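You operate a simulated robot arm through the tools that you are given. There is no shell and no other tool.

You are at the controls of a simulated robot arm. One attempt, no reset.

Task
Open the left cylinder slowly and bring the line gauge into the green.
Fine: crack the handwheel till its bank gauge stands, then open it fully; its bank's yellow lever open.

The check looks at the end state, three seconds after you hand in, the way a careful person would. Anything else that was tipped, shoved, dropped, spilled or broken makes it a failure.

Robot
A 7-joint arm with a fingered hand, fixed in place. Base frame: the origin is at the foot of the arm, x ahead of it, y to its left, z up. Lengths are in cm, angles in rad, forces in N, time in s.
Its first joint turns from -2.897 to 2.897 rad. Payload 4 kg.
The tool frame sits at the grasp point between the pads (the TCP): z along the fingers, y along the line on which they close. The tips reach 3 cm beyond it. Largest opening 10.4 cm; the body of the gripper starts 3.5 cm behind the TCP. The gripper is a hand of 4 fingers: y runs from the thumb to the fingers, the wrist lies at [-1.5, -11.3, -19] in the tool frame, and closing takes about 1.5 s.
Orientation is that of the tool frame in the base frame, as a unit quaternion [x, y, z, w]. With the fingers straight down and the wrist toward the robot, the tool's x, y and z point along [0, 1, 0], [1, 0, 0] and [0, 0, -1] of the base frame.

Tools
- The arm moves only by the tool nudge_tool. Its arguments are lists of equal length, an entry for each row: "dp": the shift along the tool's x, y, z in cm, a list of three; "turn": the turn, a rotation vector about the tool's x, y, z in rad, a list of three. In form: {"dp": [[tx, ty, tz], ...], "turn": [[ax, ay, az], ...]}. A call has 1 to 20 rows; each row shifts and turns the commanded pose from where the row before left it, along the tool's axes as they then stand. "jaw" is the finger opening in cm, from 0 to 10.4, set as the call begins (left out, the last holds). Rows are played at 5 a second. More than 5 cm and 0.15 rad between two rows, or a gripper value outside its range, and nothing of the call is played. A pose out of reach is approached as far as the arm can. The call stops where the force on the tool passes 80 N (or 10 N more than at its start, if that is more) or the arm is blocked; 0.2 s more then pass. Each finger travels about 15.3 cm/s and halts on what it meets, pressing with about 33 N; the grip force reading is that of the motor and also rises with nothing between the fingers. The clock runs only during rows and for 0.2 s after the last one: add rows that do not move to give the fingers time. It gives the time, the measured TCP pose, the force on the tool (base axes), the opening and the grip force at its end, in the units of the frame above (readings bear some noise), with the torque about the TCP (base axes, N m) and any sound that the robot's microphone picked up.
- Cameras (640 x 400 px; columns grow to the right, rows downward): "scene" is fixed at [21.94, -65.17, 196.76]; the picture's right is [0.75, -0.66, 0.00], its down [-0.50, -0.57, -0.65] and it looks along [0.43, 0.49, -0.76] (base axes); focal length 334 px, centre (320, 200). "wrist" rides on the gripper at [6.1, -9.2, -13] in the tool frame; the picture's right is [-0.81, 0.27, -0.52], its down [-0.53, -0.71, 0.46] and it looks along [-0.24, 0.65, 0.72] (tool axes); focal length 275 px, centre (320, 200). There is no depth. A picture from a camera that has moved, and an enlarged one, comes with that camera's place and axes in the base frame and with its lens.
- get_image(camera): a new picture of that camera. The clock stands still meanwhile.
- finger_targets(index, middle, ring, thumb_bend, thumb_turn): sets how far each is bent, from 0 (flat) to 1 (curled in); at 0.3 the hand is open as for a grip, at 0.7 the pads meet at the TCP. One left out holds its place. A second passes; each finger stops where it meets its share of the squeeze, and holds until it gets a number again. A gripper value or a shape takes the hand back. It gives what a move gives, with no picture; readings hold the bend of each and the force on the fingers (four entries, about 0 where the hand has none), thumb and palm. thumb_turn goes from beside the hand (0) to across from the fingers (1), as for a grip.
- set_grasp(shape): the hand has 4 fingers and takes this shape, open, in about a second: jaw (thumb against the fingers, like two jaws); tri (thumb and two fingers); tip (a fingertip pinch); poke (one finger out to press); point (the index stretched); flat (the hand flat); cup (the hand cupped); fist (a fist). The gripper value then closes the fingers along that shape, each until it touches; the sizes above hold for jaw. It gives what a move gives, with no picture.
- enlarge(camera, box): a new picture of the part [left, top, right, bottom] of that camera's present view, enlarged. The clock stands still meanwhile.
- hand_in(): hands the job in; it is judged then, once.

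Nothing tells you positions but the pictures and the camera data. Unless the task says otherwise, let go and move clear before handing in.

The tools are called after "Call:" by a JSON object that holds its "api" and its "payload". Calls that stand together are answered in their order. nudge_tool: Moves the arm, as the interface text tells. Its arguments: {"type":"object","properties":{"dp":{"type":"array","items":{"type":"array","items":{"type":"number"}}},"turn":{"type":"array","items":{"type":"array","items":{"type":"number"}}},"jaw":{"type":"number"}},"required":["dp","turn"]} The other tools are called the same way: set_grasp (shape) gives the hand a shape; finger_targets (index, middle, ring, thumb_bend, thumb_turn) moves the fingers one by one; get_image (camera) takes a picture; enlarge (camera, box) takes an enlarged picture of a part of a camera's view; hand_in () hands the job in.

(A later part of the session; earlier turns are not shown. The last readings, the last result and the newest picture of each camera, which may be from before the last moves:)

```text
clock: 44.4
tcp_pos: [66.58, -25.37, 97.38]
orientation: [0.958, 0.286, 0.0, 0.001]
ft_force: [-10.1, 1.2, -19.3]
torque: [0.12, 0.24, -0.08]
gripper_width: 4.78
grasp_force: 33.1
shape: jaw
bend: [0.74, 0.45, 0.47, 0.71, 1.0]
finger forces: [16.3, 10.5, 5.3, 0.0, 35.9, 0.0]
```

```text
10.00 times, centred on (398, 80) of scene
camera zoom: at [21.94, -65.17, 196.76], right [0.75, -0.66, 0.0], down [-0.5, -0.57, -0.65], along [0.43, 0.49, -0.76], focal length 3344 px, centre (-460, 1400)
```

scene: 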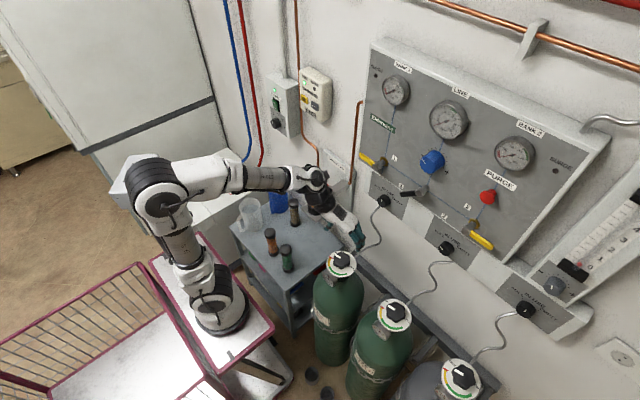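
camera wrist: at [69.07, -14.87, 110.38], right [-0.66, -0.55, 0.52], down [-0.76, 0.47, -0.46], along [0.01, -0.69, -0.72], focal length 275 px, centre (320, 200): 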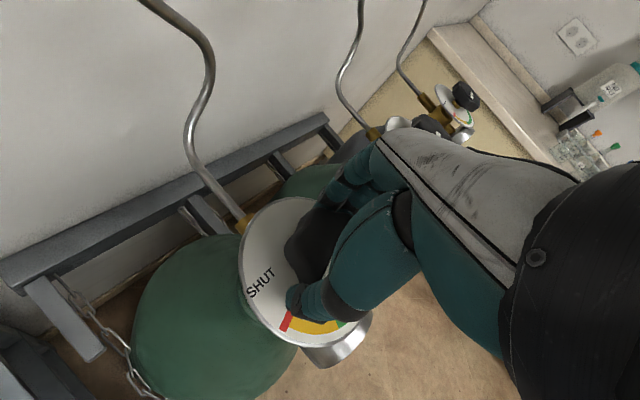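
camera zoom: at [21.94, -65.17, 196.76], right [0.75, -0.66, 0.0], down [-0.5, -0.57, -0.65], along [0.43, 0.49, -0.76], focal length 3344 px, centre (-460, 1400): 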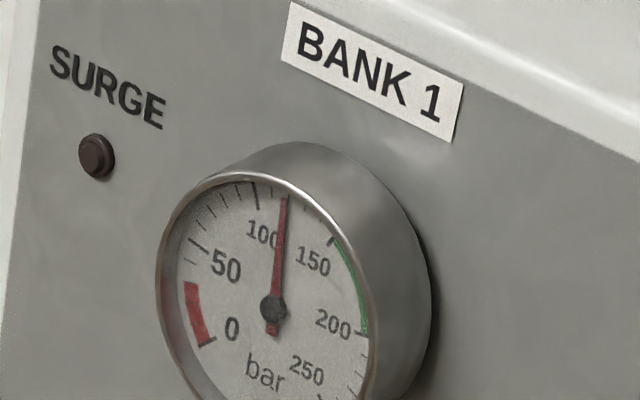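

Bank gauge 1 stands at about 118 bar, unchanged over the last 4 s, with no surge. Now I'll turn the handwheel onward toward fully open, in stages.

Call:
{"api": "nudge_tool", "payload": {"dp": [[0, 0, 0], [0, 0, 0], [0, 0, 0], [0, 0, 0], [0, 0, 0], [0, 0, 0], [0, 0, 0], [0, 0, 0], [0, 0, 0], [0, 0, 0], [0, 0, 0], [0, 0, 0]], "turn": [[0, 0, -0.05], [0, 0, -0.05], [0, 0, -0.05], [0, 0, -0.05], [0, 0, -0.05], [0, 0, -0.05], [0, 0, -0.05], [0, 0, -0.05], [0, 0, -0.05], [0, 0, -0.05], [0, 0, 0], [0, 0, 0]]}}

Call:
{"api": "enlarge", "payload": {"camera": "scene", "box": [316, 240, 380, 280]}}

Call:
{"api": "enlarge", "payload": {"camera": "scene", "box": [366, 60, 430, 100]}}

```text
clock: 47.0
tcp_pos: [66.51, -25.37, 97.38]
orientation: [0.857, 0.515, 0.0, 0.0]
ft_force: [-16.4, 4.0, -13.4]
torque: [0.16, 0.49, -0.08]
gripper_width: 4.74
grasp_force: 33.0
shape: jaw
bend: [0.74, 0.47, 0.48, 0.7, 0.99]
finger forces: [14.8, 8.3, 1.9, 0.0, 37.1, 0.0]
```

```text
10.00 times, centred on (348, 260) of scene
camera zoom: at [21.94, -65.17, 196.76], right [0.75, -0.66, 0.0], down [-0.5, -0.57, -0.65], along [0.43, 0.49, -0.76], focal length 3344 px, centre (40, -400)
```

zoom: 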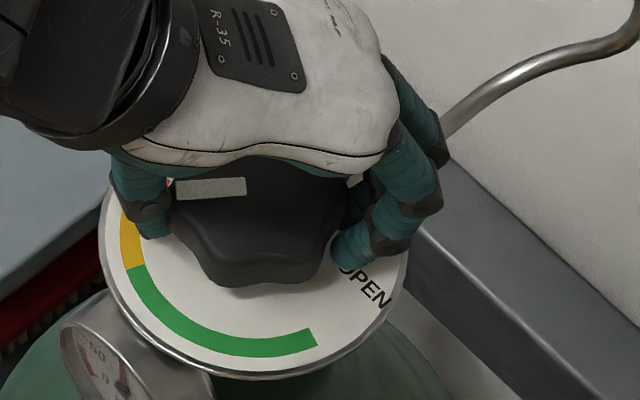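

```text
10.00 times, centred on (398, 80) of scene
camera zoom: at [21.94, -65.17, 196.76], right [0.75, -0.66, 0.0], down [-0.5, -0.57, -0.65], along [0.43, 0.49, -0.76], focal length 3344 px, centre (-460, 1400)
```

zoom: 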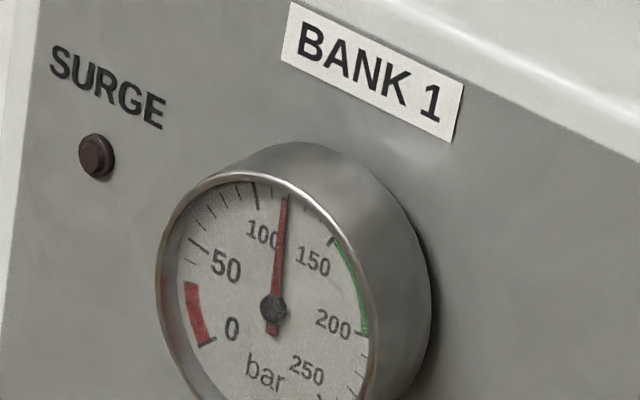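

The knob moves with the hand and pressure holds. I'll continue, easing slightly toward -x to relieve the side load.

Call:
{"api": "nudge_tool", "payload": {"dp": [[-0.05, -0.1, 0], [-0.05, -0.1, 0], [0, 0, 0], [0, 0, 0], [0, 0, 0], [0, 0, 0], [0, 0, 0], [0, 0, 0], [0, 0, 0], [0, 0, 0], [0, 0, 0], [0, 0, 0], [0, 0, 0], [0, 0, 0]], "turn": [[0, 0, -0.06], [0, 0, -0.06], [0, 0, -0.06], [0, 0, -0.06], [0, 0, -0.06], [0, 0, -0.06], [0, 0, -0.06], [0, 0, -0.06], [0, 0, -0.06], [0, 0, -0.06], [0, 0, -0.06], [0, 0, -0.06], [0, 0, 0], [0, 0, 0]]}}

Call:
{"api": "enlarge", "payload": {"camera": "scene", "box": [316, 240, 380, 280]}}

Call:
{"api": "get_image", "payload": {"camera": "scene"}}

```text
clock: 50.0
tcp_pos: [66.31, -25.56, 97.46]
orientation: [0.622, 0.783, -0.001, 0.0]
ft_force: [-20.9, -0.4, -19.4]
torque: [-0.09, 0.65, -0.12]
gripper_width: 4.75
grasp_force: 33.4
shape: jaw
bend: [0.74, 0.48, 0.49, 0.69, 0.96]
finger forces: [15.6, 7.2, 0.1, 0.0, 39.7, 0.1]
```

```text
10.00 times, centred on (348, 260) of scene
camera zoom: at [21.94, -65.17, 196.76], right [0.75, -0.66, 0.0], down [-0.5, -0.57, -0.65], along [0.43, 0.49, -0.76], focal length 3344 px, centre (40, -400)
```

zoom: 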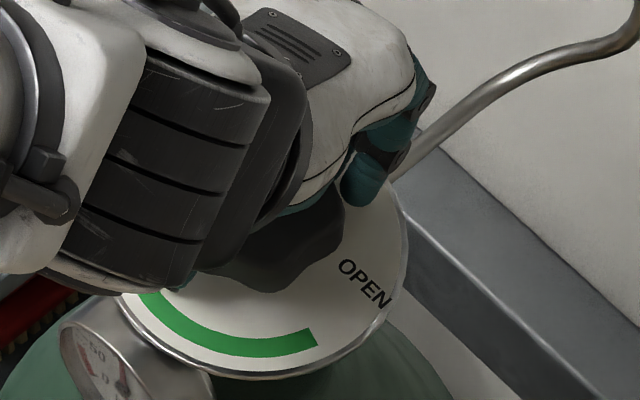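

```text
taken
```

scene: 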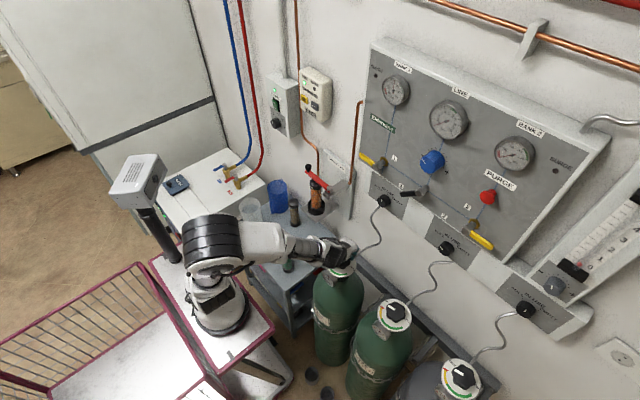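

The knob has turned roughly 80° so far. I'll continue counter-clockwise with a small relief shift and keep an eye on forces.

Call:
{"api": "nudge_tool", "payload": {"dp": [[0.03, -0.15, 0], [0.03, -0.15, 0], [0, 0, 0], [0, 0, 0], [0, 0, 0], [0, 0, 0], [0, 0, 0], [0, 0, 0], [0, 0, 0], [0, 0, 0], [0, 0, 0], [0, 0, 0]], "turn": [[0, 0, -0.06], [0, 0, -0.06], [0, 0, -0.06], [0, 0, -0.06], [0, 0, -0.06], [0, 0, -0.06], [0, 0, -0.06], [0, 0, -0.06], [0, 0, -0.06], [0, 0, -0.06], [0, 0, 0], [0, 0, 0]]}}

Call:
{"api": "get_image", "payload": {"camera": "scene"}}

Call:
{"api": "get_image", "payload": {"camera": "wrist"}}

```text
clock: 52.6
tcp_pos: [65.93, -25.72, 97.37]
orientation: [0.362, 0.932, 0.0, 0.0]
ft_force: [-15.0, 0.0, -17.1]
torque: [-0.19, 0.35, 0.0]
gripper_width: 4.71
grasp_force: 33.3
shape: jaw
bend: [0.74, 0.48, 0.49, 0.7, 0.95]
finger forces: [18.7, 7.5, 0.1, 0.0, 34.3, 0.0]
```

```text
taken
```

scene: 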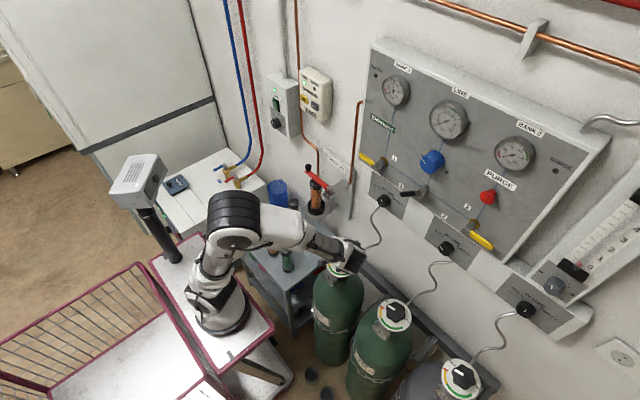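

```text
taken
camera wrist: at [55.38, -28.36, 110.39], right [0.78, -0.34, 0.52], down [-0.09, -0.89, -0.45], along [0.62, 0.31, -0.72], focal length 275 px, centre (320, 200)
```

wrist: 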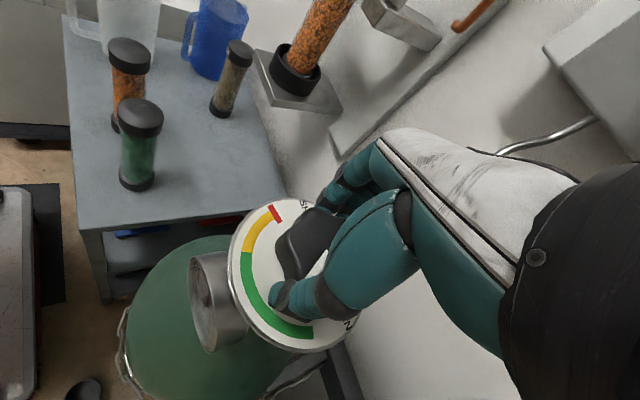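

The thumb and stripe are now over the green zone, about 116° turned. I'll continue toward the end of the green arc.

Call:
{"api": "nudge_tool", "payload": {"dp": [[0, -0.1, 0], [0, -0.1, 0], [0, 0, 0], [0, 0, 0], [0, 0, 0], [0, 0, 0], [0, 0, 0], [0, 0, 0], [0, 0, 0], [0, 0, 0], [0, 0, 0]], "turn": [[0, 0, -0.05], [0, 0, -0.05], [0, 0, -0.05], [0, 0, -0.05], [0, 0, -0.05], [0, 0, -0.05], [0, 0, -0.05], [0, 0, -0.05], [0, 0, -0.05], [0, 0, -0.05], [0, 0, 0]]}}

Call:
{"api": "get_image", "payload": {"camera": "wrist"}}

Call:
{"api": "enlarge", "payload": {"camera": "scene", "box": [316, 240, 380, 280]}}

```text
clock: 55.0
tcp_pos: [65.91, -25.76, 97.32]
orientation: [0.121, 0.993, 0.0, 0.0]
ft_force: [-13.9, -6.7, -21.7]
torque: [-0.29, 0.22, -0.03]
gripper_width: 4.7
grasp_force: 32.8
shape: jaw
bend: [0.74, 0.47, 0.49, 0.71, 0.95]
finger forces: [18.6, 7.5, 0.1, 0.1, 35.3, 0.0]
```

```text
taken
camera wrist: at [57.82, -33.26, 110.41], right [0.85, 0.07, 0.52], down [0.35, -0.82, -0.45], along [0.39, 0.57, -0.72], focal length 275 px, centre (320, 200)
```

wrist: 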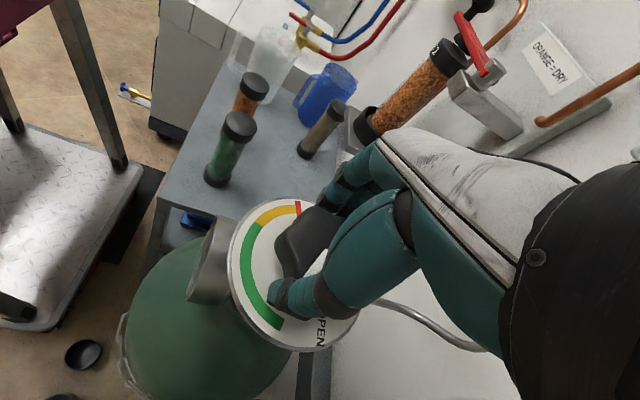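

```text
10.00 times, centred on (348, 260) of scene
camera zoom: at [21.94, -65.17, 196.76], right [0.75, -0.66, 0.0], down [-0.5, -0.57, -0.65], along [0.43, 0.49, -0.76], focal length 3344 px, centre (40, -400)
```

zoom: 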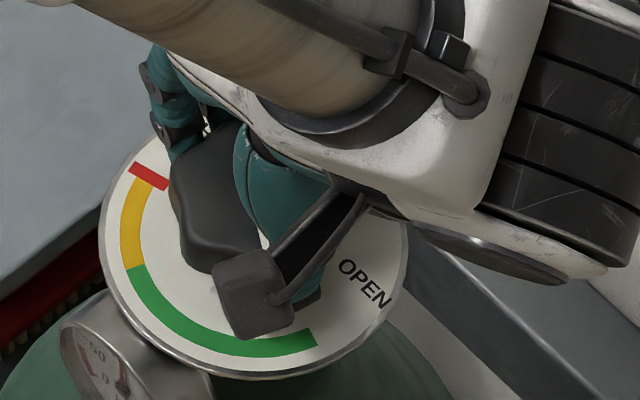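

About 145° turned; the pointer nears the end of the green arc. I'll continue in small steps to find the stop.

Call:
{"api": "nudge_tool", "payload": {"dp": [[0, 0, 0], [0, 0, 0], [0, 0, 0], [0, 0, 0], [0, 0, 0], [0, 0, 0]], "turn": [[0, 0, -0.04], [0, 0, -0.04], [0, 0, -0.04], [0, 0, -0.04], [0, 0, -0.04], [0, 0, 0]]}}

Call:
{"api": "enlarge", "payload": {"camera": "wrist", "box": [200, 160, 400, 380]}}

Call:
{"api": "enlarge", "payload": {"camera": "scene", "box": [316, 240, 380, 280]}}

```text
clock: 56.4
tcp_pos: [65.96, -25.75, 97.34]
orientation: [0.021, 1.0, 0.0, 0.0]
ft_force: [-15.6, -7.0, -18.8]
torque: [-0.26, 0.21, -0.04]
gripper_width: 4.7
grasp_force: 32.6
shape: jaw
bend: [0.74, 0.47, 0.49, 0.71, 0.94]
finger forces: [19.3, 7.4, 0.0, 0.0, 34.6, 0.0]
```

```text
1.82 times, centred on (300, 270) of wrist
camera zoom: at [59.51, -34.77, 110.4], right [0.82, 0.24, 0.52], down [0.5, -0.73, -0.46], along [0.27, 0.63, -0.72], focal length 500 px, centre (356, 73)
```

zoom: 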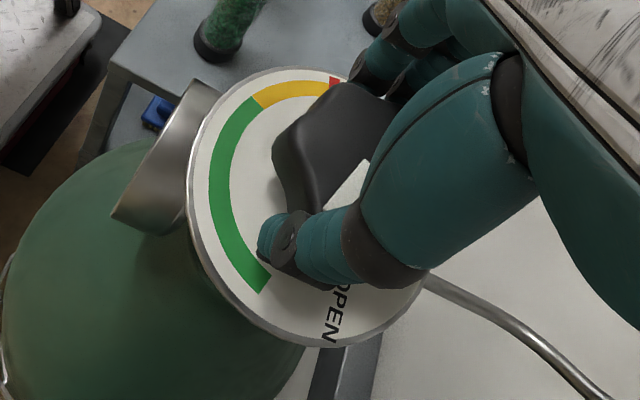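

```text
10.00 times, centred on (348, 260) of scene
camera zoom: at [21.94, -65.17, 196.76], right [0.75, -0.66, 0.0], down [-0.5, -0.57, -0.65], along [0.43, 0.49, -0.76], focal length 3344 px, centre (40, -400)
```

zoom: 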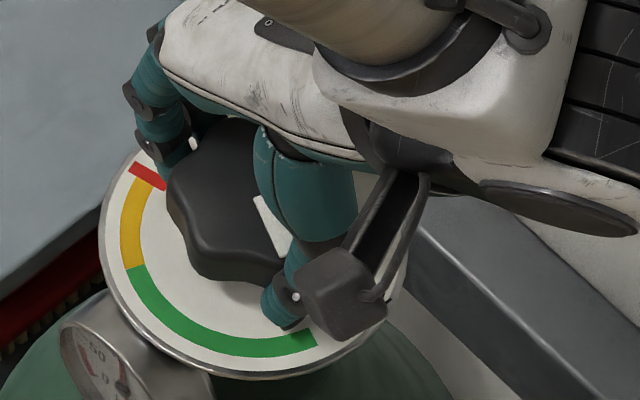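

The stripe now points at the end of the green arc. I'll try a little further to feel for the end stop.

Call:
{"api": "nudge_tool", "payload": {"dp": [[0, 0, 0], [0, 0, 0], [0, 0, 0], [0, 0, 0], [0, 0, 0], [0, 0, 0]], "turn": [[0, 0, -0.04], [0, 0, -0.04], [0, 0, -0.04], [0, 0, -0.04], [0, 0, -0.04], [0, 0, 0]]}}

Call:
{"api": "enlarge", "payload": {"camera": "wrist", "box": [200, 160, 400, 380]}}

Call:
{"api": "enlarge", "payload": {"camera": "scene", "box": [316, 240, 380, 280]}}

```text
clock: 57.8
tcp_pos: [65.91, -25.76, 97.4]
orientation: [-0.08, 0.997, 0.0, 0.0]
ft_force: [-7.1, -9.4, -20.2]
torque: [-0.26, -0.01, -0.32]
gripper_width: 4.65
grasp_force: 33.2
shape: jaw
bend: [0.74, 0.48, 0.49, 0.71, 0.93]
finger forces: [19.5, 8.2, 0.0, 0.0, 35.2, 0.0]
```

```text
1.82 times, centred on (300, 270) of wrist
camera zoom: at [61.42, -35.87, 110.39], right [0.76, 0.4, 0.52], down [0.64, -0.62, -0.45], along [0.14, 0.67, -0.72], focal length 500 px, centre (356, 73)
```

zoom: 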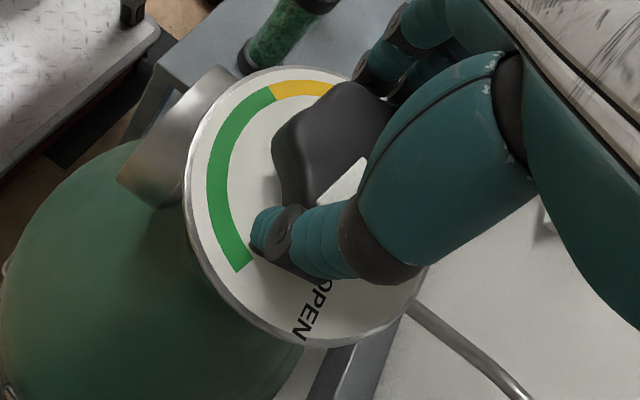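

```text
10.00 times, centred on (348, 260) of scene
camera zoom: at [21.94, -65.17, 196.76], right [0.75, -0.66, 0.0], down [-0.5, -0.57, -0.65], along [0.43, 0.49, -0.76], focal length 3344 px, centre (40, -400)
```

zoom: 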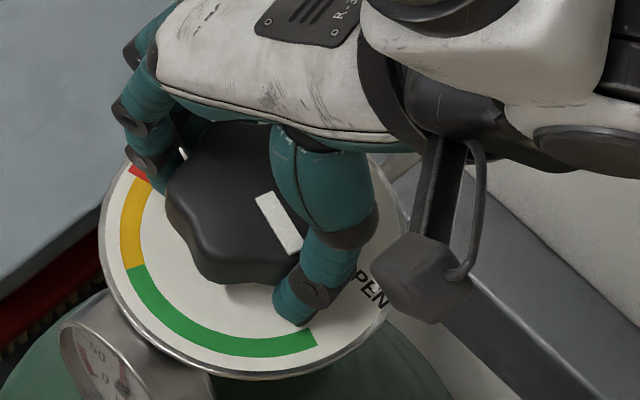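

Torque about z has appeared (-0.32 N·m), suggesting the end stop. I'll turn slightly more to confirm the knob no longer moves.

Call:
{"api": "nudge_tool", "payload": {"dp": [[0, 0, 0], [0, 0, 0], [0, 0, 0], [0, 0, 0]], "turn": [[0, 0, -0.04], [0, 0, -0.04], [0, 0, -0.04], [0, 0, 0]]}}

Call:
{"api": "enlarge", "payload": {"camera": "scene", "box": [316, 240, 380, 280]}}

Call:
{"api": "enlarge", "payload": {"camera": "scene", "box": [366, 60, 430, 100]}}

```text
clock: 58.8
tcp_pos: [66.01, -25.74, 97.41]
orientation: [-0.139, 0.99, -0.001, 0.0]
ft_force: [0.6, -7.4, -21.3]
torque: [-0.2, -0.24, -0.65]
gripper_width: 4.53
grasp_force: 32.7
shape: jaw
bend: [0.74, 0.49, 0.49, 0.71, 0.91]
finger forces: [19.1, 10.0, 0.0, 0.1, 36.4, 0.0]
```

```text
10.00 times, centred on (348, 260) of scene
camera zoom: at [21.94, -65.17, 196.76], right [0.75, -0.66, 0.0], down [-0.5, -0.57, -0.65], along [0.43, 0.49, -0.76], focal length 3344 px, centre (40, -400)
```

zoom: 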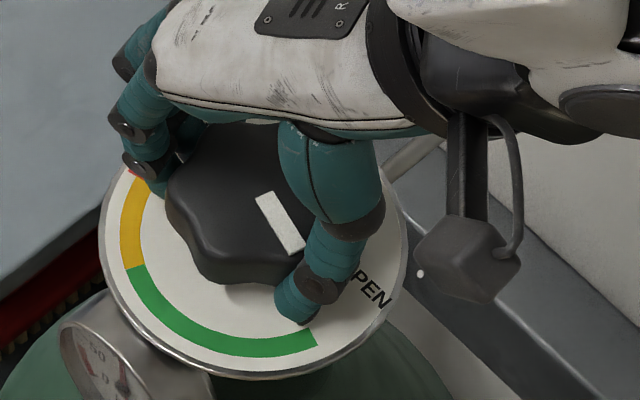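

```text
10.00 times, centred on (398, 80) of scene
camera zoom: at [21.94, -65.17, 196.76], right [0.75, -0.66, 0.0], down [-0.5, -0.57, -0.65], along [0.43, 0.49, -0.76], focal length 3344 px, centre (-460, 1400)
```

zoom: 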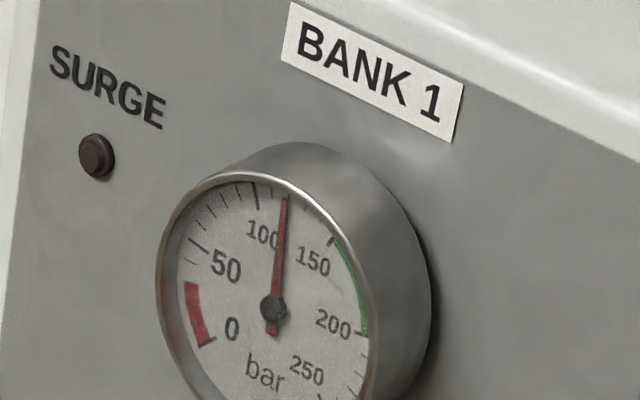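

The knob is at its stop: torque doubled while the stripe did not move. It is fully open, so I'll release and rise straight up.

Call:
{"api": "nudge_tool", "payload": {"dp": [[0, 0, 0], [0, 0, 0], [0, 0, 0], [0, 0, 0], [0, 0, 0], [0, 0, 0], [0, 0, 0], [0, 0, 0]], "turn": [[0, 0, 0], [0, 0, 0], [0, 0, 0], [0, 0, 0], [0, 0, 0], [0, 0, 0], [0, 0, 0], [0, 0, 0]], "jaw": 10.4}}

Call:
{"api": "enlarge", "payload": {"camera": "scene", "box": [316, 240, 380, 280]}}

Call:
{"api": "nudge_tool", "payload": {"dp": [[0, 0, -1], [0, 0, -1], [0, 0, -2], [0, 0, -2], [0, 0, -2], [0, 0, -2], [0, 0, -2], [0, 0, -2], [0, 0, -2], [0, 0, 0]], "turn": [[0, 0, 0], [0, 0, 0], [0, 0, 0], [0, 0, 0], [0, 0, 0], [0, 0, 0], [0, 0, 0], [0, 0, 0], [0, 0, 0], [0, 0, 0]]}}

Call:
{"api": "get_image", "payload": {"camera": "scene"}}

Call:
{"api": "get_image", "payload": {"camera": "wrist"}}

```text
clock: 60.6
tcp_pos: [65.89, -25.61, 97.44]
orientation: [-0.138, 0.99, -0.001, 0.0]
ft_force: [0.2, 0.8, 0.1]
torque: [0.01, -0.01, -0.03]
gripper_width: 10.36
grasp_force: 0.0
shape: jaw
bend: [0.3, 0.3, 0.3, 0.3, 0.98]
finger forces: [0.1, 0.0, 0.0, 0.1, 0.0, 0.1]
```

```text
10.00 times, centred on (348, 260) of scene
camera zoom: at [21.94, -65.17, 196.76], right [0.75, -0.66, 0.0], down [-0.5, -0.57, -0.65], along [0.43, 0.49, -0.76], focal length 3344 px, centre (40, -400)
```

zoom: 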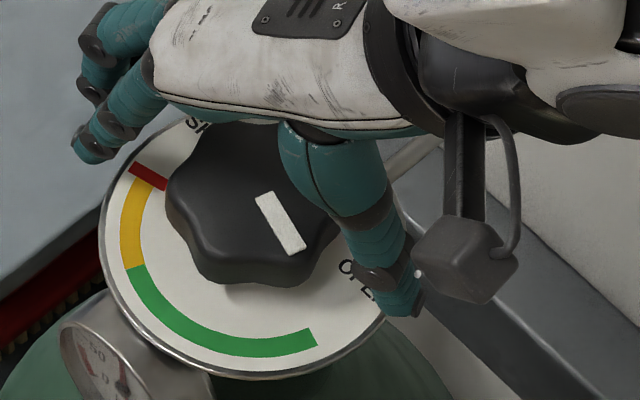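

```text
clock: 62.8
tcp_pos: [65.76, -25.67, 113.51]
orientation: [-0.139, 0.99, 0.0, 0.0]
ft_force: [1.4, 0.1, 0.2]
torque: [-0.01, 0.03, 0.03]
gripper_width: 10.38
grasp_force: 0.1
shape: jaw
bend: [0.3, 0.3, 0.3, 0.3, 0.98]
finger forces: [0.0, 0.1, 0.1, 0.0, 0.0, 0.1]
```

```text
taken
```

scene: 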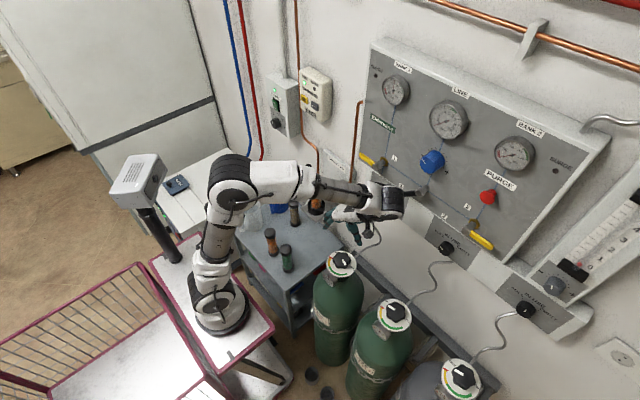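

```text
taken
camera wrist: at [62.38, -36.18, 126.55], right [0.7, 0.49, 0.52], down [0.71, -0.54, -0.45], along [0.06, 0.69, -0.73], focal length 275 px, centre (320, 200)
```

wrist: 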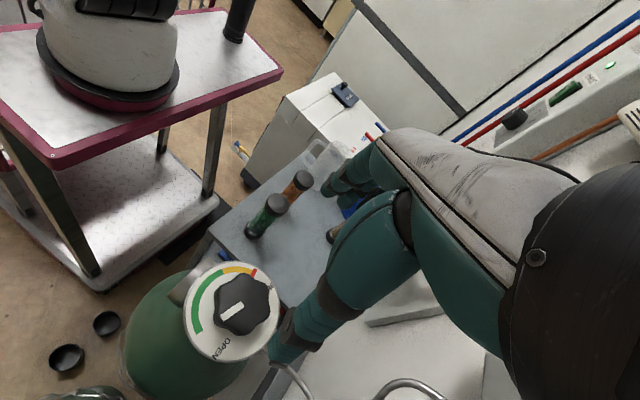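

The handwheel stripe points at the end of the green arc and stayed there. Next I'll back off a bit, unwind the wrist and then pitch the hand toward the panel for lever 1.

Call:
{"api": "enlarge", "payload": {"camera": "wrist", "box": [170, 250, 300, 370]}}

Call:
{"api": "nudge_tool", "payload": {"dp": [[1, 0.3, -4], [1, 0.3, -4], [0, 0, 0], [0, 0, 0], [0, 0, 0], [0, 0, 0], [0, 0, 0], [0, 0, 0], [0, 0, 0], [0, 0, 0], [0, 0, 0], [0, 0, 0], [0, 0, 0], [0, 0, 0], [0, 0, 0], [0, 0, 0], [0, 0, 0]], "turn": [[0, 0, 0], [0, 0, 0], [0, 0, 0.132], [0, 0, 0.132], [0, 0, 0.132], [0, 0, 0.132], [0, 0, 0.132], [0, 0, 0.132], [0, 0, 0.132], [0, 0, 0.132], [0, 0, 0.132], [0, 0, 0.132], [0, 0, 0.132], [0, 0, 0.132], [0, 0, 0.132], [0, 0, 0.133], [0, 0, 0]]}}

Call:
{"api": "get_image", "payload": {"camera": "scene"}}

```text
3.33 times, centred on (235, 310) of wrist
camera zoom: at [62.38, -36.18, 126.55], right [0.7, 0.49, 0.52], down [0.71, -0.54, -0.45], along [0.06, 0.69, -0.73], focal length 918 px, centre (603, -167)
```

zoom: 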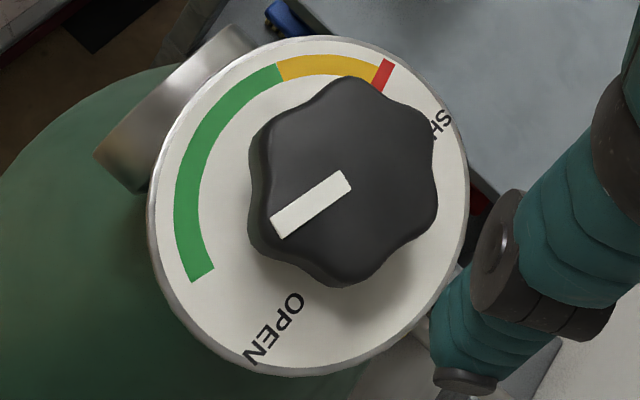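

```text
clock: 66.4
tcp_pos: [63.79, -25.67, 121.3]
orientation: [0.708, 0.707, 0.0, 0.001]
ft_force: [1.1, -0.2, 0.4]
torque: [-0.02, 0.03, 0.02]
gripper_width: 10.39
grasp_force: 0.0
shape: jaw
bend: [0.3, 0.3, 0.3, 0.3, 0.98]
finger forces: [0.0, 0.0, 0.0, 0.1, 0.1, 0.0]
```

```text
taken
```

scene: 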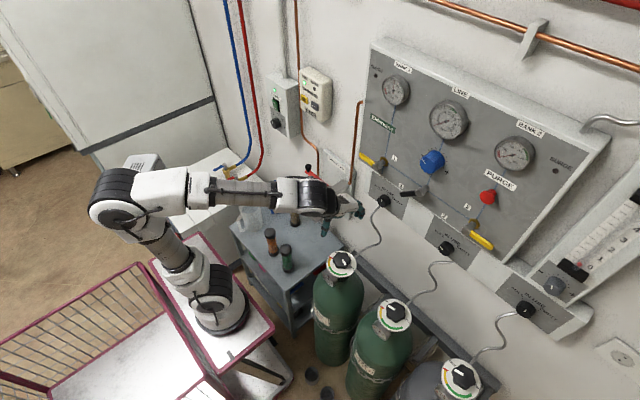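

The pointer stands exactly at the end of the green arc: fully open. Now I'll raise a bit and pitch the hand forward so the fingers point at the panel (+x).

Call:
{"api": "nudge_tool", "payload": {"dp": [[2.5, 0, -2.5], [2.5, 0, -2.5], [2.5, 0, -2.5], [0, 0, 0], [0, 0, 0], [0, 0, 0], [0, 0, 0], [0, 0, 0], [0, 0, 0], [0, 0, 0], [0, 0, 0], [0, 0, 0], [0, 0, 0], [0, 0, 0], [0, 0, 0], [0, 0, 0]], "turn": [[0, 0, 0], [0, 0, 0], [0, 0, 0], [-0.131, 0, 0], [-0.131, 0, 0], [-0.131, 0, 0], [-0.131, 0, 0], [-0.131, 0, 0], [-0.131, 0, 0], [-0.131, 0, 0], [-0.131, 0, 0], [-0.131, 0, 0], [-0.131, 0, 0], [-0.131, 0, 0], [-0.13, 0, 0], [0, 0, 0]]}}

Call:
{"api": "get_image", "payload": {"camera": "scene"}}

Call:
{"api": "get_image", "payload": {"camera": "wrist"}}

```text
clock: 69.8
tcp_pos: [67.65, -20.55, 134.07]
orientation: [0.498, 0.5, 0.501, 0.501]
ft_force: [-0.7, 0.0, -0.2]
torque: [0.01, 0.01, -0.01]
gripper_width: 10.37
grasp_force: 0.1
shape: jaw
bend: [0.3, 0.3, 0.3, 0.3, 0.98]
finger forces: [0.0, 0.0, 0.0, 0.0, 0.0, 0.0]
out of reach, approached as far as the arm can: row 11, 12, 13, 14, 15
```

```text
taken
```

scene: 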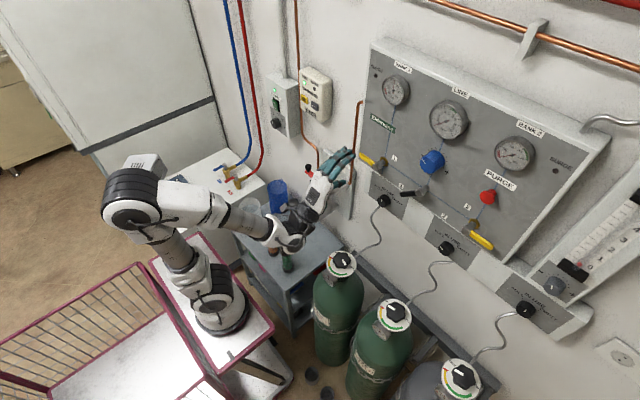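

```text
taken
camera wrist: at [54.77, -14.54, 124.66], right [-0.52, -0.81, 0.27], down [0.46, -0.53, -0.71], along [0.72, -0.24, 0.65], focal length 275 px, centre (320, 200)
```

wrist: 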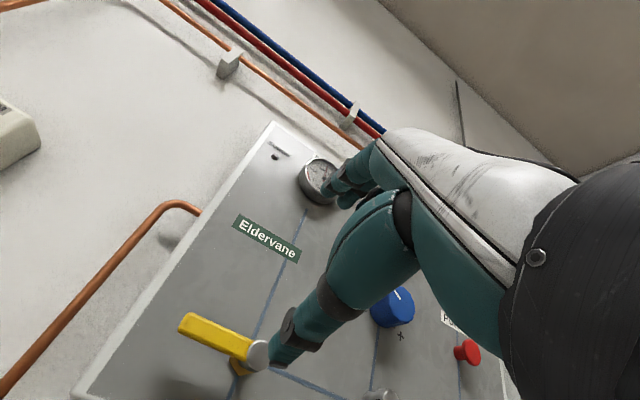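

The hand points at the panel now. I triangulate lever 1's hub end at about (80.8, -23.0, 129.2) and handle tip at (80.7, -16.5, 129.3), horizontal. I'll look closer before approaching.

Call:
{"api": "nudge_tool", "payload": {"dp": [[0, 0, 0]], "turn": [[0, 0, 0]]}}

Call:
{"api": "enlarge", "payload": {"camera": "wrist", "box": [360, 270, 500, 400]}}

Call:
{"api": "enlarge", "payload": {"camera": "wrist", "box": [160, 280, 320, 400]}}

Call:
{"api": "enlarge", "payload": {"camera": "scene", "box": [290, 130, 418, 210]}}

```text
clock: 70.2
tcp_pos: [67.67, -20.52, 133.93]
orientation: [0.499, 0.5, 0.5, 0.5]
ft_force: [0.1, 0.1, -0.3]
torque: [0.0, -0.01, 0.0]
gripper_width: 10.37
grasp_force: 0.1
shape: jaw
bend: [0.3, 0.3, 0.3, 0.3, 0.98]
finger forces: [0.1, 0.0, 0.0, 0.0, 0.1, 0.0]
```

```text
3.08 times, centred on (430, 335) of wrist
camera zoom: at [54.76, -14.55, 124.66], right [-0.52, -0.81, 0.28], down [0.46, -0.53, -0.71], along [0.72, -0.24, 0.65], focal length 847 px, centre (-18, -215)
```

zoom: 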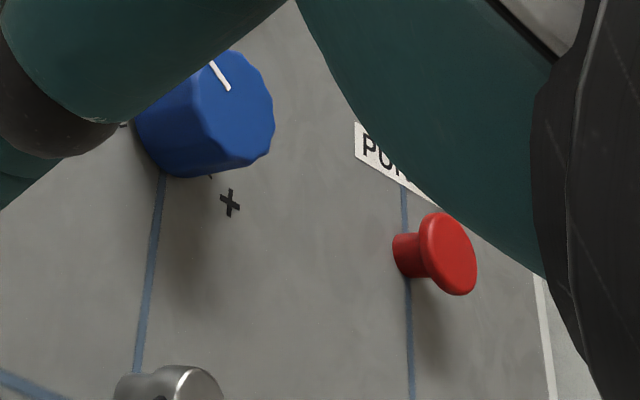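

```text
3.33 times, centred on (240, 340) of wrist
camera zoom: at [54.76, -14.55, 124.66], right [-0.52, -0.81, 0.28], down [0.46, -0.53, -0.71], along [0.72, -0.24, 0.65], focal length 918 px, centre (587, -267)
```

zoom: 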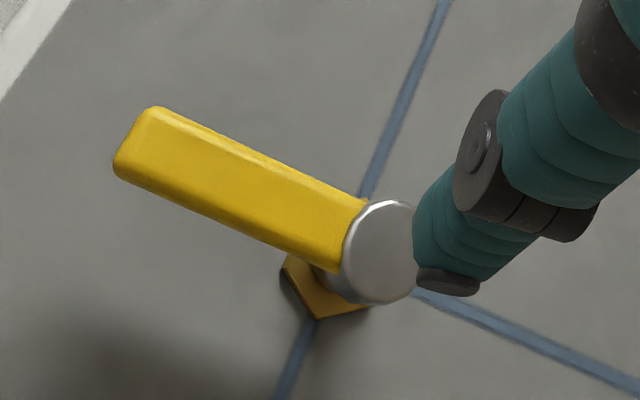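

```text
5.00 times, centred on (354, 170) of scene
camera zoom: at [21.94, -65.17, 196.76], right [0.75, -0.66, 0.0], down [-0.5, -0.57, -0.65], along [0.43, 0.49, -0.76], focal length 1672 px, centre (150, 350)
```

zoom: 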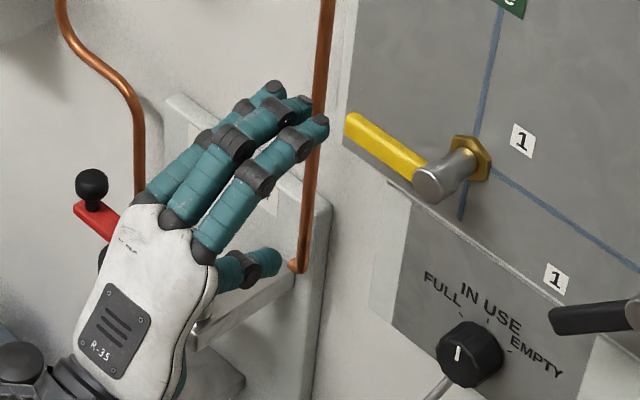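

Commanded pose equals the actual one. I'll align the open hand with the lever handle (fingers above, thumb below) while staying about 8 cm in front of it.

Call:
{"api": "nudge_tool", "payload": {"dp": [[0, 0, 2], [1.2, -1.5, 1], [1.2, -1.5, 1], [1.2, -1.5, 0.5], [0, 0, 0]], "turn": [[0, 0, 0], [0, 0, 0], [0, 0, 0], [0, 0, 0], [0, 0, 0]]}}

Call:
{"api": "get_image", "payload": {"camera": "wrist"}}

Call:
{"api": "enlarge", "payload": {"camera": "scene", "box": [290, 130, 418, 210]}}

```text
clock: 71.4
tcp_pos: [72.38, -16.85, 129.52]
orientation: [0.5, 0.5, 0.5, 0.5]
ft_force: [0.6, -0.1, 0.8]
torque: [0.0, 0.0, 0.03]
gripper_width: 10.35
grasp_force: 0.1
shape: jaw
bend: [0.3, 0.3, 0.3, 0.3, 0.98]
finger forces: [0.1, 0.0, 0.1, 0.0, 0.1, 0.0]
```

```text
taken
camera wrist: at [59.31, -10.85, 120.23], right [-0.52, -0.81, 0.28], down [0.46, -0.53, -0.71], along [0.72, -0.24, 0.65], focal length 275 px, centre (320, 200)
```

wrist: 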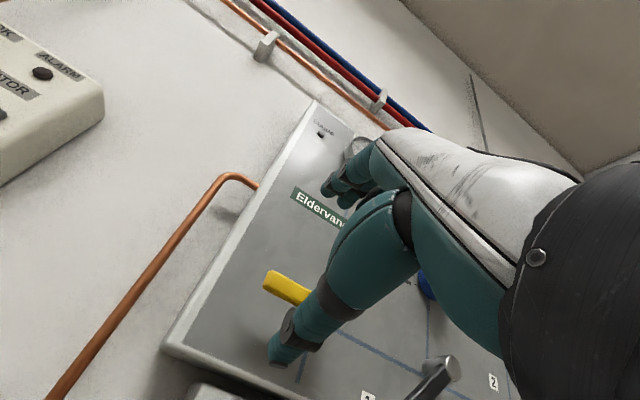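

```text
5.00 times, centred on (354, 170) of scene
camera zoom: at [21.94, -65.17, 196.76], right [0.75, -0.66, 0.0], down [-0.5, -0.57, -0.65], along [0.43, 0.49, -0.76], focal length 1672 px, centre (150, 350)
```

zoom: 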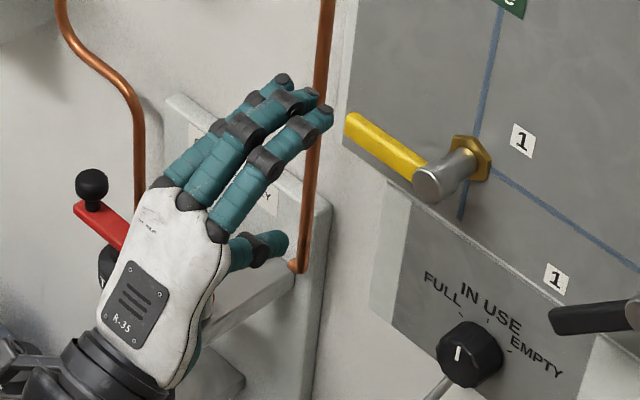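

Alignment is good; the tool axis meets the handle near its tip. I'll shift slightly toward the hub and advance until the handle sits between fingers and thumb.

Call:
{"api": "nudge_tool", "payload": {"dp": [[-0.8, 0, 1.5], [0, 0, 1.5], [0, 0, 1.5], [0, 0, 1.5], [0, 0, 1.0], [0, 0, 0.5], [0, 0, 0]], "turn": [[0, 0, 0], [0, 0, 0], [0, 0, 0], [0, 0, 0], [0, 0, 0], [0, 0, 0], [0, 0, 0]]}}

Call:
{"api": "get_image", "payload": {"camera": "wrist"}}

Call:
{"api": "enlarge", "payload": {"camera": "scene", "box": [322, 130, 418, 190]}}

```text
clock: 73.0
tcp_pos: [79.71, -17.77, 129.32]
orientation: [0.499, 0.5, 0.501, 0.5]
ft_force: [-0.3, -0.7, 0.4]
torque: [0.0, 0.0, -0.01]
gripper_width: 10.36
grasp_force: 0.1
shape: jaw
bend: [0.3, 0.3, 0.3, 0.3, 0.98]
finger forces: [0.1, 0.0, 0.0, 0.1, 0.0, 0.1]
```

```text
taken
camera wrist: at [66.73, -11.69, 120.12], right [-0.52, -0.81, 0.27], down [0.46, -0.53, -0.71], along [0.72, -0.24, 0.65], focal length 275 px, centre (320, 200)
```

wrist: 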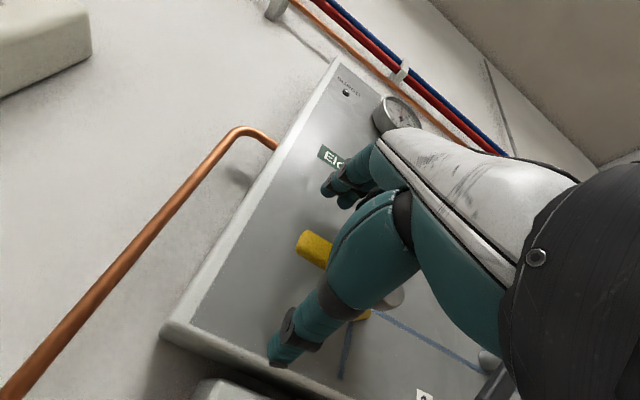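

```text
6.67 times, centred on (370, 160) of scene
camera zoom: at [21.94, -65.17, 196.76], right [0.75, -0.66, 0.0], down [-0.5, -0.57, -0.65], along [0.43, 0.49, -0.76], focal length 2230 px, centre (-13, 467)
```

zoom: 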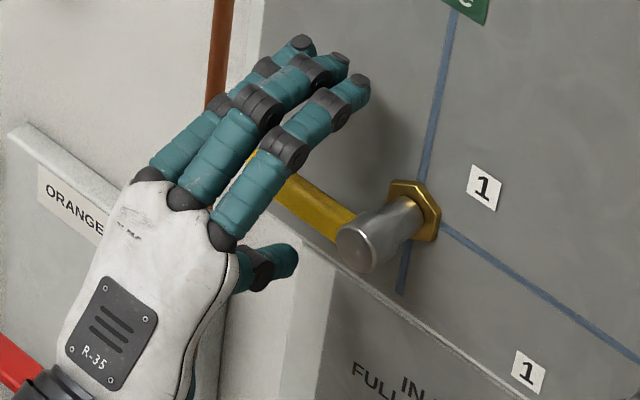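

The handle now lies between the fingers and the thumb. I'll close on it.

Call:
{"api": "nudge_tool", "payload": {"dp": [[0, 0, 0], [0, 0, 0], [0, 0, 0], [0, 0, 0], [0, 0, 0], [0, 0, 0], [0, 0, 0], [0, 0, 0]], "turn": [[0, 0, 0], [0, 0, 0], [0, 0, 0], [0, 0, 0], [0, 0, 0], [0, 0, 0], [0, 0, 0], [0, 0, 0]], "jaw": 0.5}}

Call:
{"api": "get_image", "payload": {"camera": "wrist"}}

Call:
{"api": "enlarge", "payload": {"camera": "scene", "box": [322, 130, 418, 190]}}

```text
clock: 74.8
tcp_pos: [79.74, -17.72, 129.32]
orientation: [0.5, 0.5, 0.5, 0.501]
ft_force: [-0.5, 0.5, 0.1]
torque: [0.03, 0.01, 0.03]
gripper_width: 0.53
grasp_force: 0.1
shape: jaw
bend: [0.71, 0.67, 0.66, 0.71, 1.0]
finger forces: [0.9, 0.0, 0.5, 0.0, 1.5, 0.0]
```

```text
taken
camera wrist: at [66.72, -11.69, 120.12], right [-0.52, -0.81, 0.27], down [0.46, -0.53, -0.71], along [0.72, -0.24, 0.65], focal length 275 px, centre (320, 200)
```

wrist: 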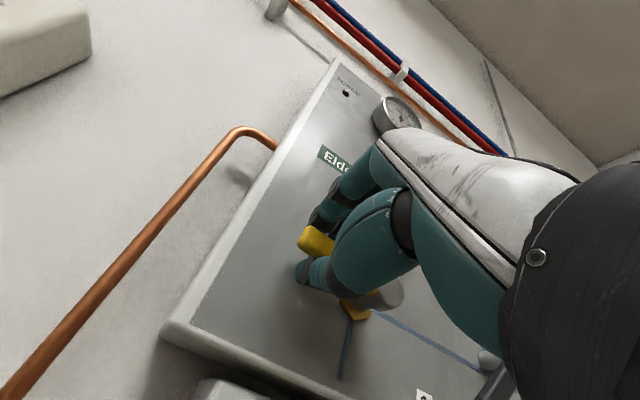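

```text
6.67 times, centred on (370, 160) of scene
camera zoom: at [21.94, -65.17, 196.76], right [0.75, -0.66, 0.0], down [-0.5, -0.57, -0.65], along [0.43, 0.49, -0.76], focal length 2230 px, centre (-13, 467)
```

zoom: 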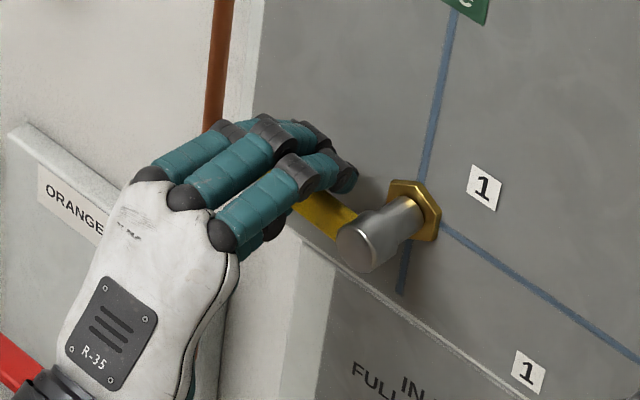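

The fingers caged the handle with light contact. I'll close fully for a firmer hold.

Call:
{"api": "nudge_tool", "payload": {"dp": [[0, 0, 0], [0, 0, 0], [0, 0, 0], [0, 0, 0]], "turn": [[0, 0, 0], [0, 0, 0], [0, 0, 0], [0, 0, 0]], "jaw": 0}}

Call:
{"api": "enlarge", "payload": {"camera": "wrist", "box": [260, 180, 420, 340]}}

```text
clock: 75.8
tcp_pos: [79.98, -17.67, 129.19]
orientation: [0.5, 0.5, 0.5, 0.5]
ft_force: [26.3, -1.2, 0.5]
torque: [-0.05, 0.05, 0.02]
gripper_width: 0.68
grasp_force: 33.3
shape: jaw
bend: [0.72, 0.71, 0.69, 0.74, 1.0]
finger forces: [18.5, 7.4, 4.3, 0.0, 29.9, 0.0]
```

```text
2.50 times, centred on (340, 260) of wrist
camera zoom: at [66.88, -11.7, 120.04], right [-0.52, -0.81, 0.28], down [0.46, -0.53, -0.71], along [0.72, -0.24, 0.64], focal length 688 px, centre (270, 50)
```

zoom: 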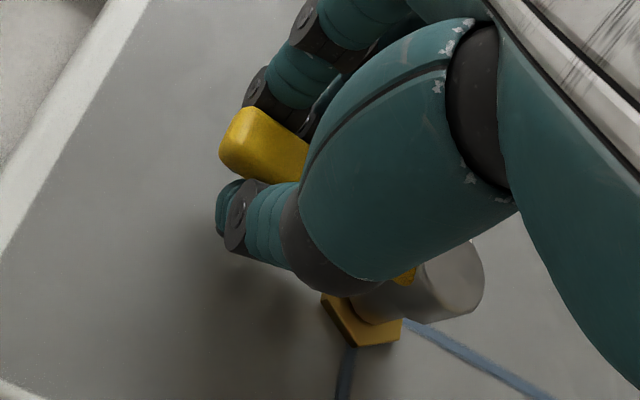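

Firm hold now (33 N). I'll test which way the lever gives, starting with a small arc downward about its hub.

Call:
{"api": "nudge_tool", "payload": {"dp": [[0, 0, 0.2], [-0.01, -0.265, 0], [-0.01, -0.265, 0], [0, 0, 0]], "turn": [[0, 0, 0], [0, 0, -0.05], [0, 0, -0.05], [0, 0, 0]]}}

Call:
{"api": "enlarge", "payload": {"camera": "wrist", "box": [260, 180, 420, 340]}}

Call:
{"api": "enlarge", "payload": {"camera": "scene", "box": [322, 130, 418, 190]}}

```text
clock: 76.8
tcp_pos: [79.97, -17.76, 128.79]
orientation: [0.474, 0.524, 0.474, 0.525]
ft_force: [17.6, 2.0, 2.2]
torque: [-0.05, -0.02, 0.0]
gripper_width: 0.68
grasp_force: 32.8
shape: jaw
bend: [0.72, 0.71, 0.7, 0.75, 1.0]
finger forces: [18.1, 6.0, 3.6, 0.0, 28.4, 0.0]
```

```text
2.50 times, centred on (340, 260) of wrist
camera zoom: at [66.97, -12.71, 119.0], right [-0.52, -0.78, 0.35], down [0.46, -0.6, -0.66], along [0.72, -0.18, 0.67], focal length 688 px, centre (270, 50)
```

zoom: 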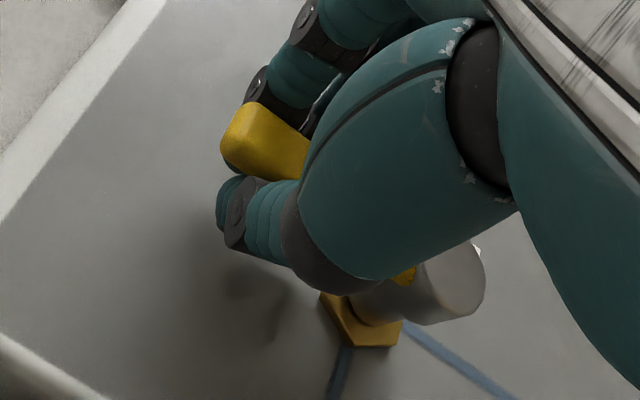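

```text
6.67 times, centred on (370, 160) of scene
camera zoom: at [21.94, -65.17, 196.76], right [0.75, -0.66, 0.0], down [-0.5, -0.57, -0.65], along [0.43, 0.49, -0.76], focal length 2230 px, centre (-13, 467)
```

zoom: 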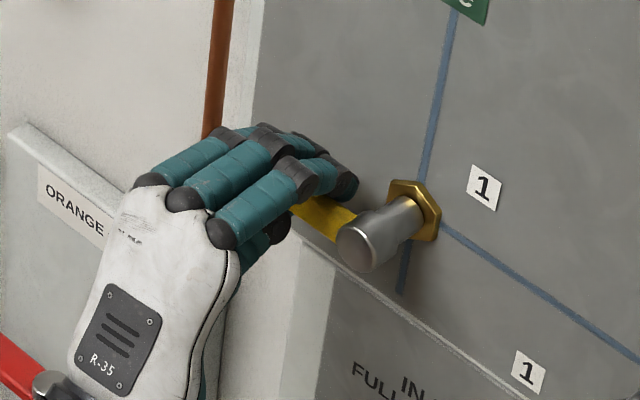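

The lever follows downward with almost no resistance. I'll continue along the arc.

Call:
{"api": "nudge_tool", "payload": {"dp": [[-0.02, -0.37, 0], [-0.02, -0.37, 0], [-0.02, -0.37, 0], [-0.02, -0.37, 0], [0, 0, 0]], "turn": [[0, 0, -0.07], [0, 0, -0.07], [0, 0, -0.07], [0, 0, -0.07], [0, 0, 0]]}}

Call:
{"api": "enlarge", "payload": {"camera": "wrist", "box": [260, 180, 420, 340]}}

Call:
{"api": "enlarge", "payload": {"camera": "scene", "box": [322, 130, 418, 190]}}

```text
clock: 78.0
tcp_pos: [80.0, -18.19, 127.66]
orientation: [0.395, 0.583, 0.397, 0.589]
ft_force: [32.1, 0.7, 44.1]
torque: [0.35, -0.33, -0.05]
gripper_width: 0.67
grasp_force: 33.2
shape: jaw
bend: [0.52, 0.69, 0.68, 0.76, 1.0]
finger forces: [32.8, 11.8, 5.5, 0.0, 22.7, 0.0]
```

```text
2.50 times, centred on (340, 260) of wrist
camera zoom: at [67.04, -16.07, 116.75], right [-0.52, -0.65, 0.55], down [0.46, -0.76, -0.46], along [0.72, 0.01, 0.69], focal length 688 px, centre (270, 50)
```

zoom: 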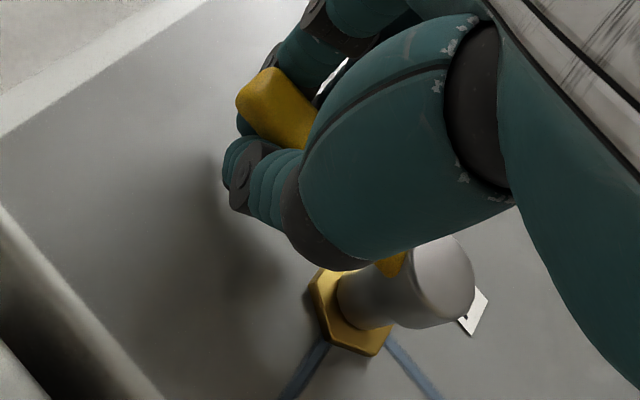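

```text
6.67 times, centred on (370, 160) of scene
camera zoom: at [21.94, -65.17, 196.76], right [0.75, -0.66, 0.0], down [-0.5, -0.57, -0.65], along [0.43, 0.49, -0.76], focal length 2230 px, centre (-13, 467)
```

zoom: 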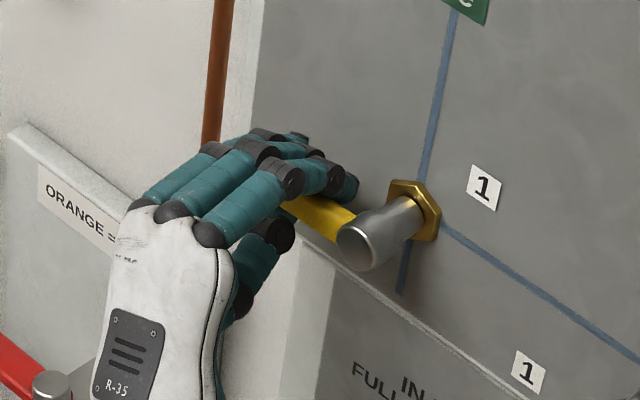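

The lever did not move; it meets a stop downward (44 N), so it must open upward. I'll reverse the arc back and then try upward.

Call:
{"api": "nudge_tool", "payload": {"dp": [[-0.02, 0.37, 0], [-0.02, 0.37, 0], [-0.02, 0.37, 0], [-0.02, 0.37, 0], [-0.02, 0.37, 0], [-0.01, 0.16, 0], [0, 0, 0]], "turn": [[0, 0, 0.07], [0, 0, 0.07], [0, 0, 0.07], [0, 0, 0.07], [0, 0, 0.07], [0, 0, 0.03], [0, 0, 0]]}}

Call:
{"api": "nudge_tool", "payload": {"dp": [[-0.02, 0.37, 0], [-0.02, 0.37, 0], [-0.02, 0.37, 0], [-0.02, 0.37, 0], [0, 0, 0]], "turn": [[0, 0, 0.07], [0, 0, 0.07], [0, 0, 0.07], [0, 0, 0.07], [0, 0, 0]]}}

Call:
{"api": "enlarge", "payload": {"camera": "wrist", "box": [260, 180, 420, 340]}}

Call:
{"api": "enlarge", "payload": {"camera": "scene", "box": [322, 130, 418, 190]}}

```text
clock: 79.6
tcp_pos: [80.12, -17.8, 129.32]
orientation: [0.5, 0.5, 0.5, 0.499]
ft_force: [19.2, 0.4, 0.4]
torque: [-0.04, 0.07, 0.11]
gripper_width: 0.7
grasp_force: 33.1
shape: jaw
bend: [0.72, 0.71, 0.69, 0.76, 1.0]
finger forces: [18.3, 7.9, 4.0, 0.1, 29.1, 0.0]
```

```text
clock: 80.8
tcp_pos: [80.08, -18.02, 130.66]
orientation: [0.566, 0.424, 0.564, 0.426]
ft_force: [23.7, -2.6, -1.4]
torque: [-0.01, 0.11, 0.09]
gripper_width: 0.69
grasp_force: 32.8
shape: jaw
bend: [0.72, 0.7, 0.7, 0.76, 1.0]
finger forces: [18.9, 9.2, 4.4, 0.1, 28.9, 0.0]
```

```text
2.50 times, centred on (340, 260) of wrist
camera zoom: at [67.05, -9.76, 123.56], right [-0.52, -0.85, 0.04], down [0.46, -0.31, -0.83], along [0.72, -0.41, 0.55], focal length 688 px, centre (270, 50)
```

zoom: 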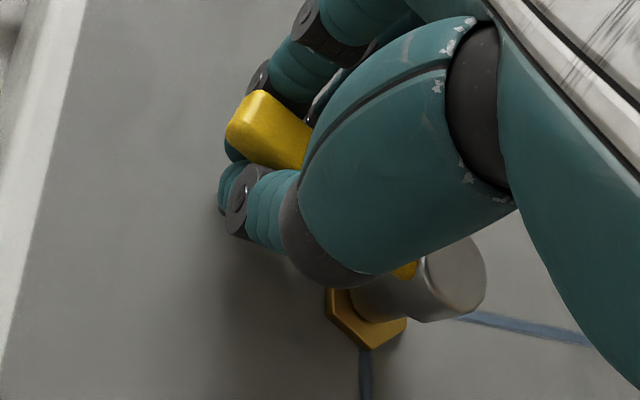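

```text
6.67 times, centred on (370, 160) of scene
camera zoom: at [21.94, -65.17, 196.76], right [0.75, -0.66, 0.0], down [-0.5, -0.57, -0.65], along [0.43, 0.49, -0.76], focal length 2230 px, centre (-13, 467)
```

zoom: 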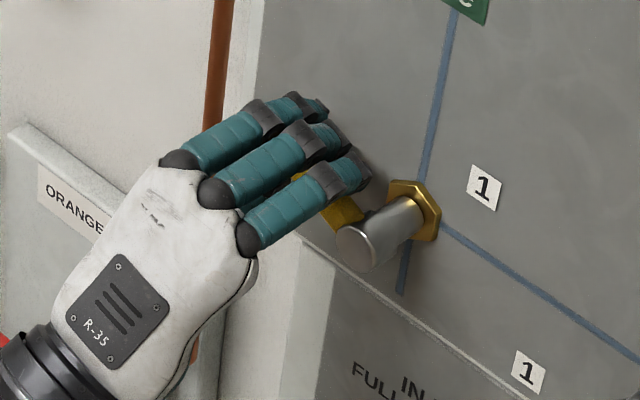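

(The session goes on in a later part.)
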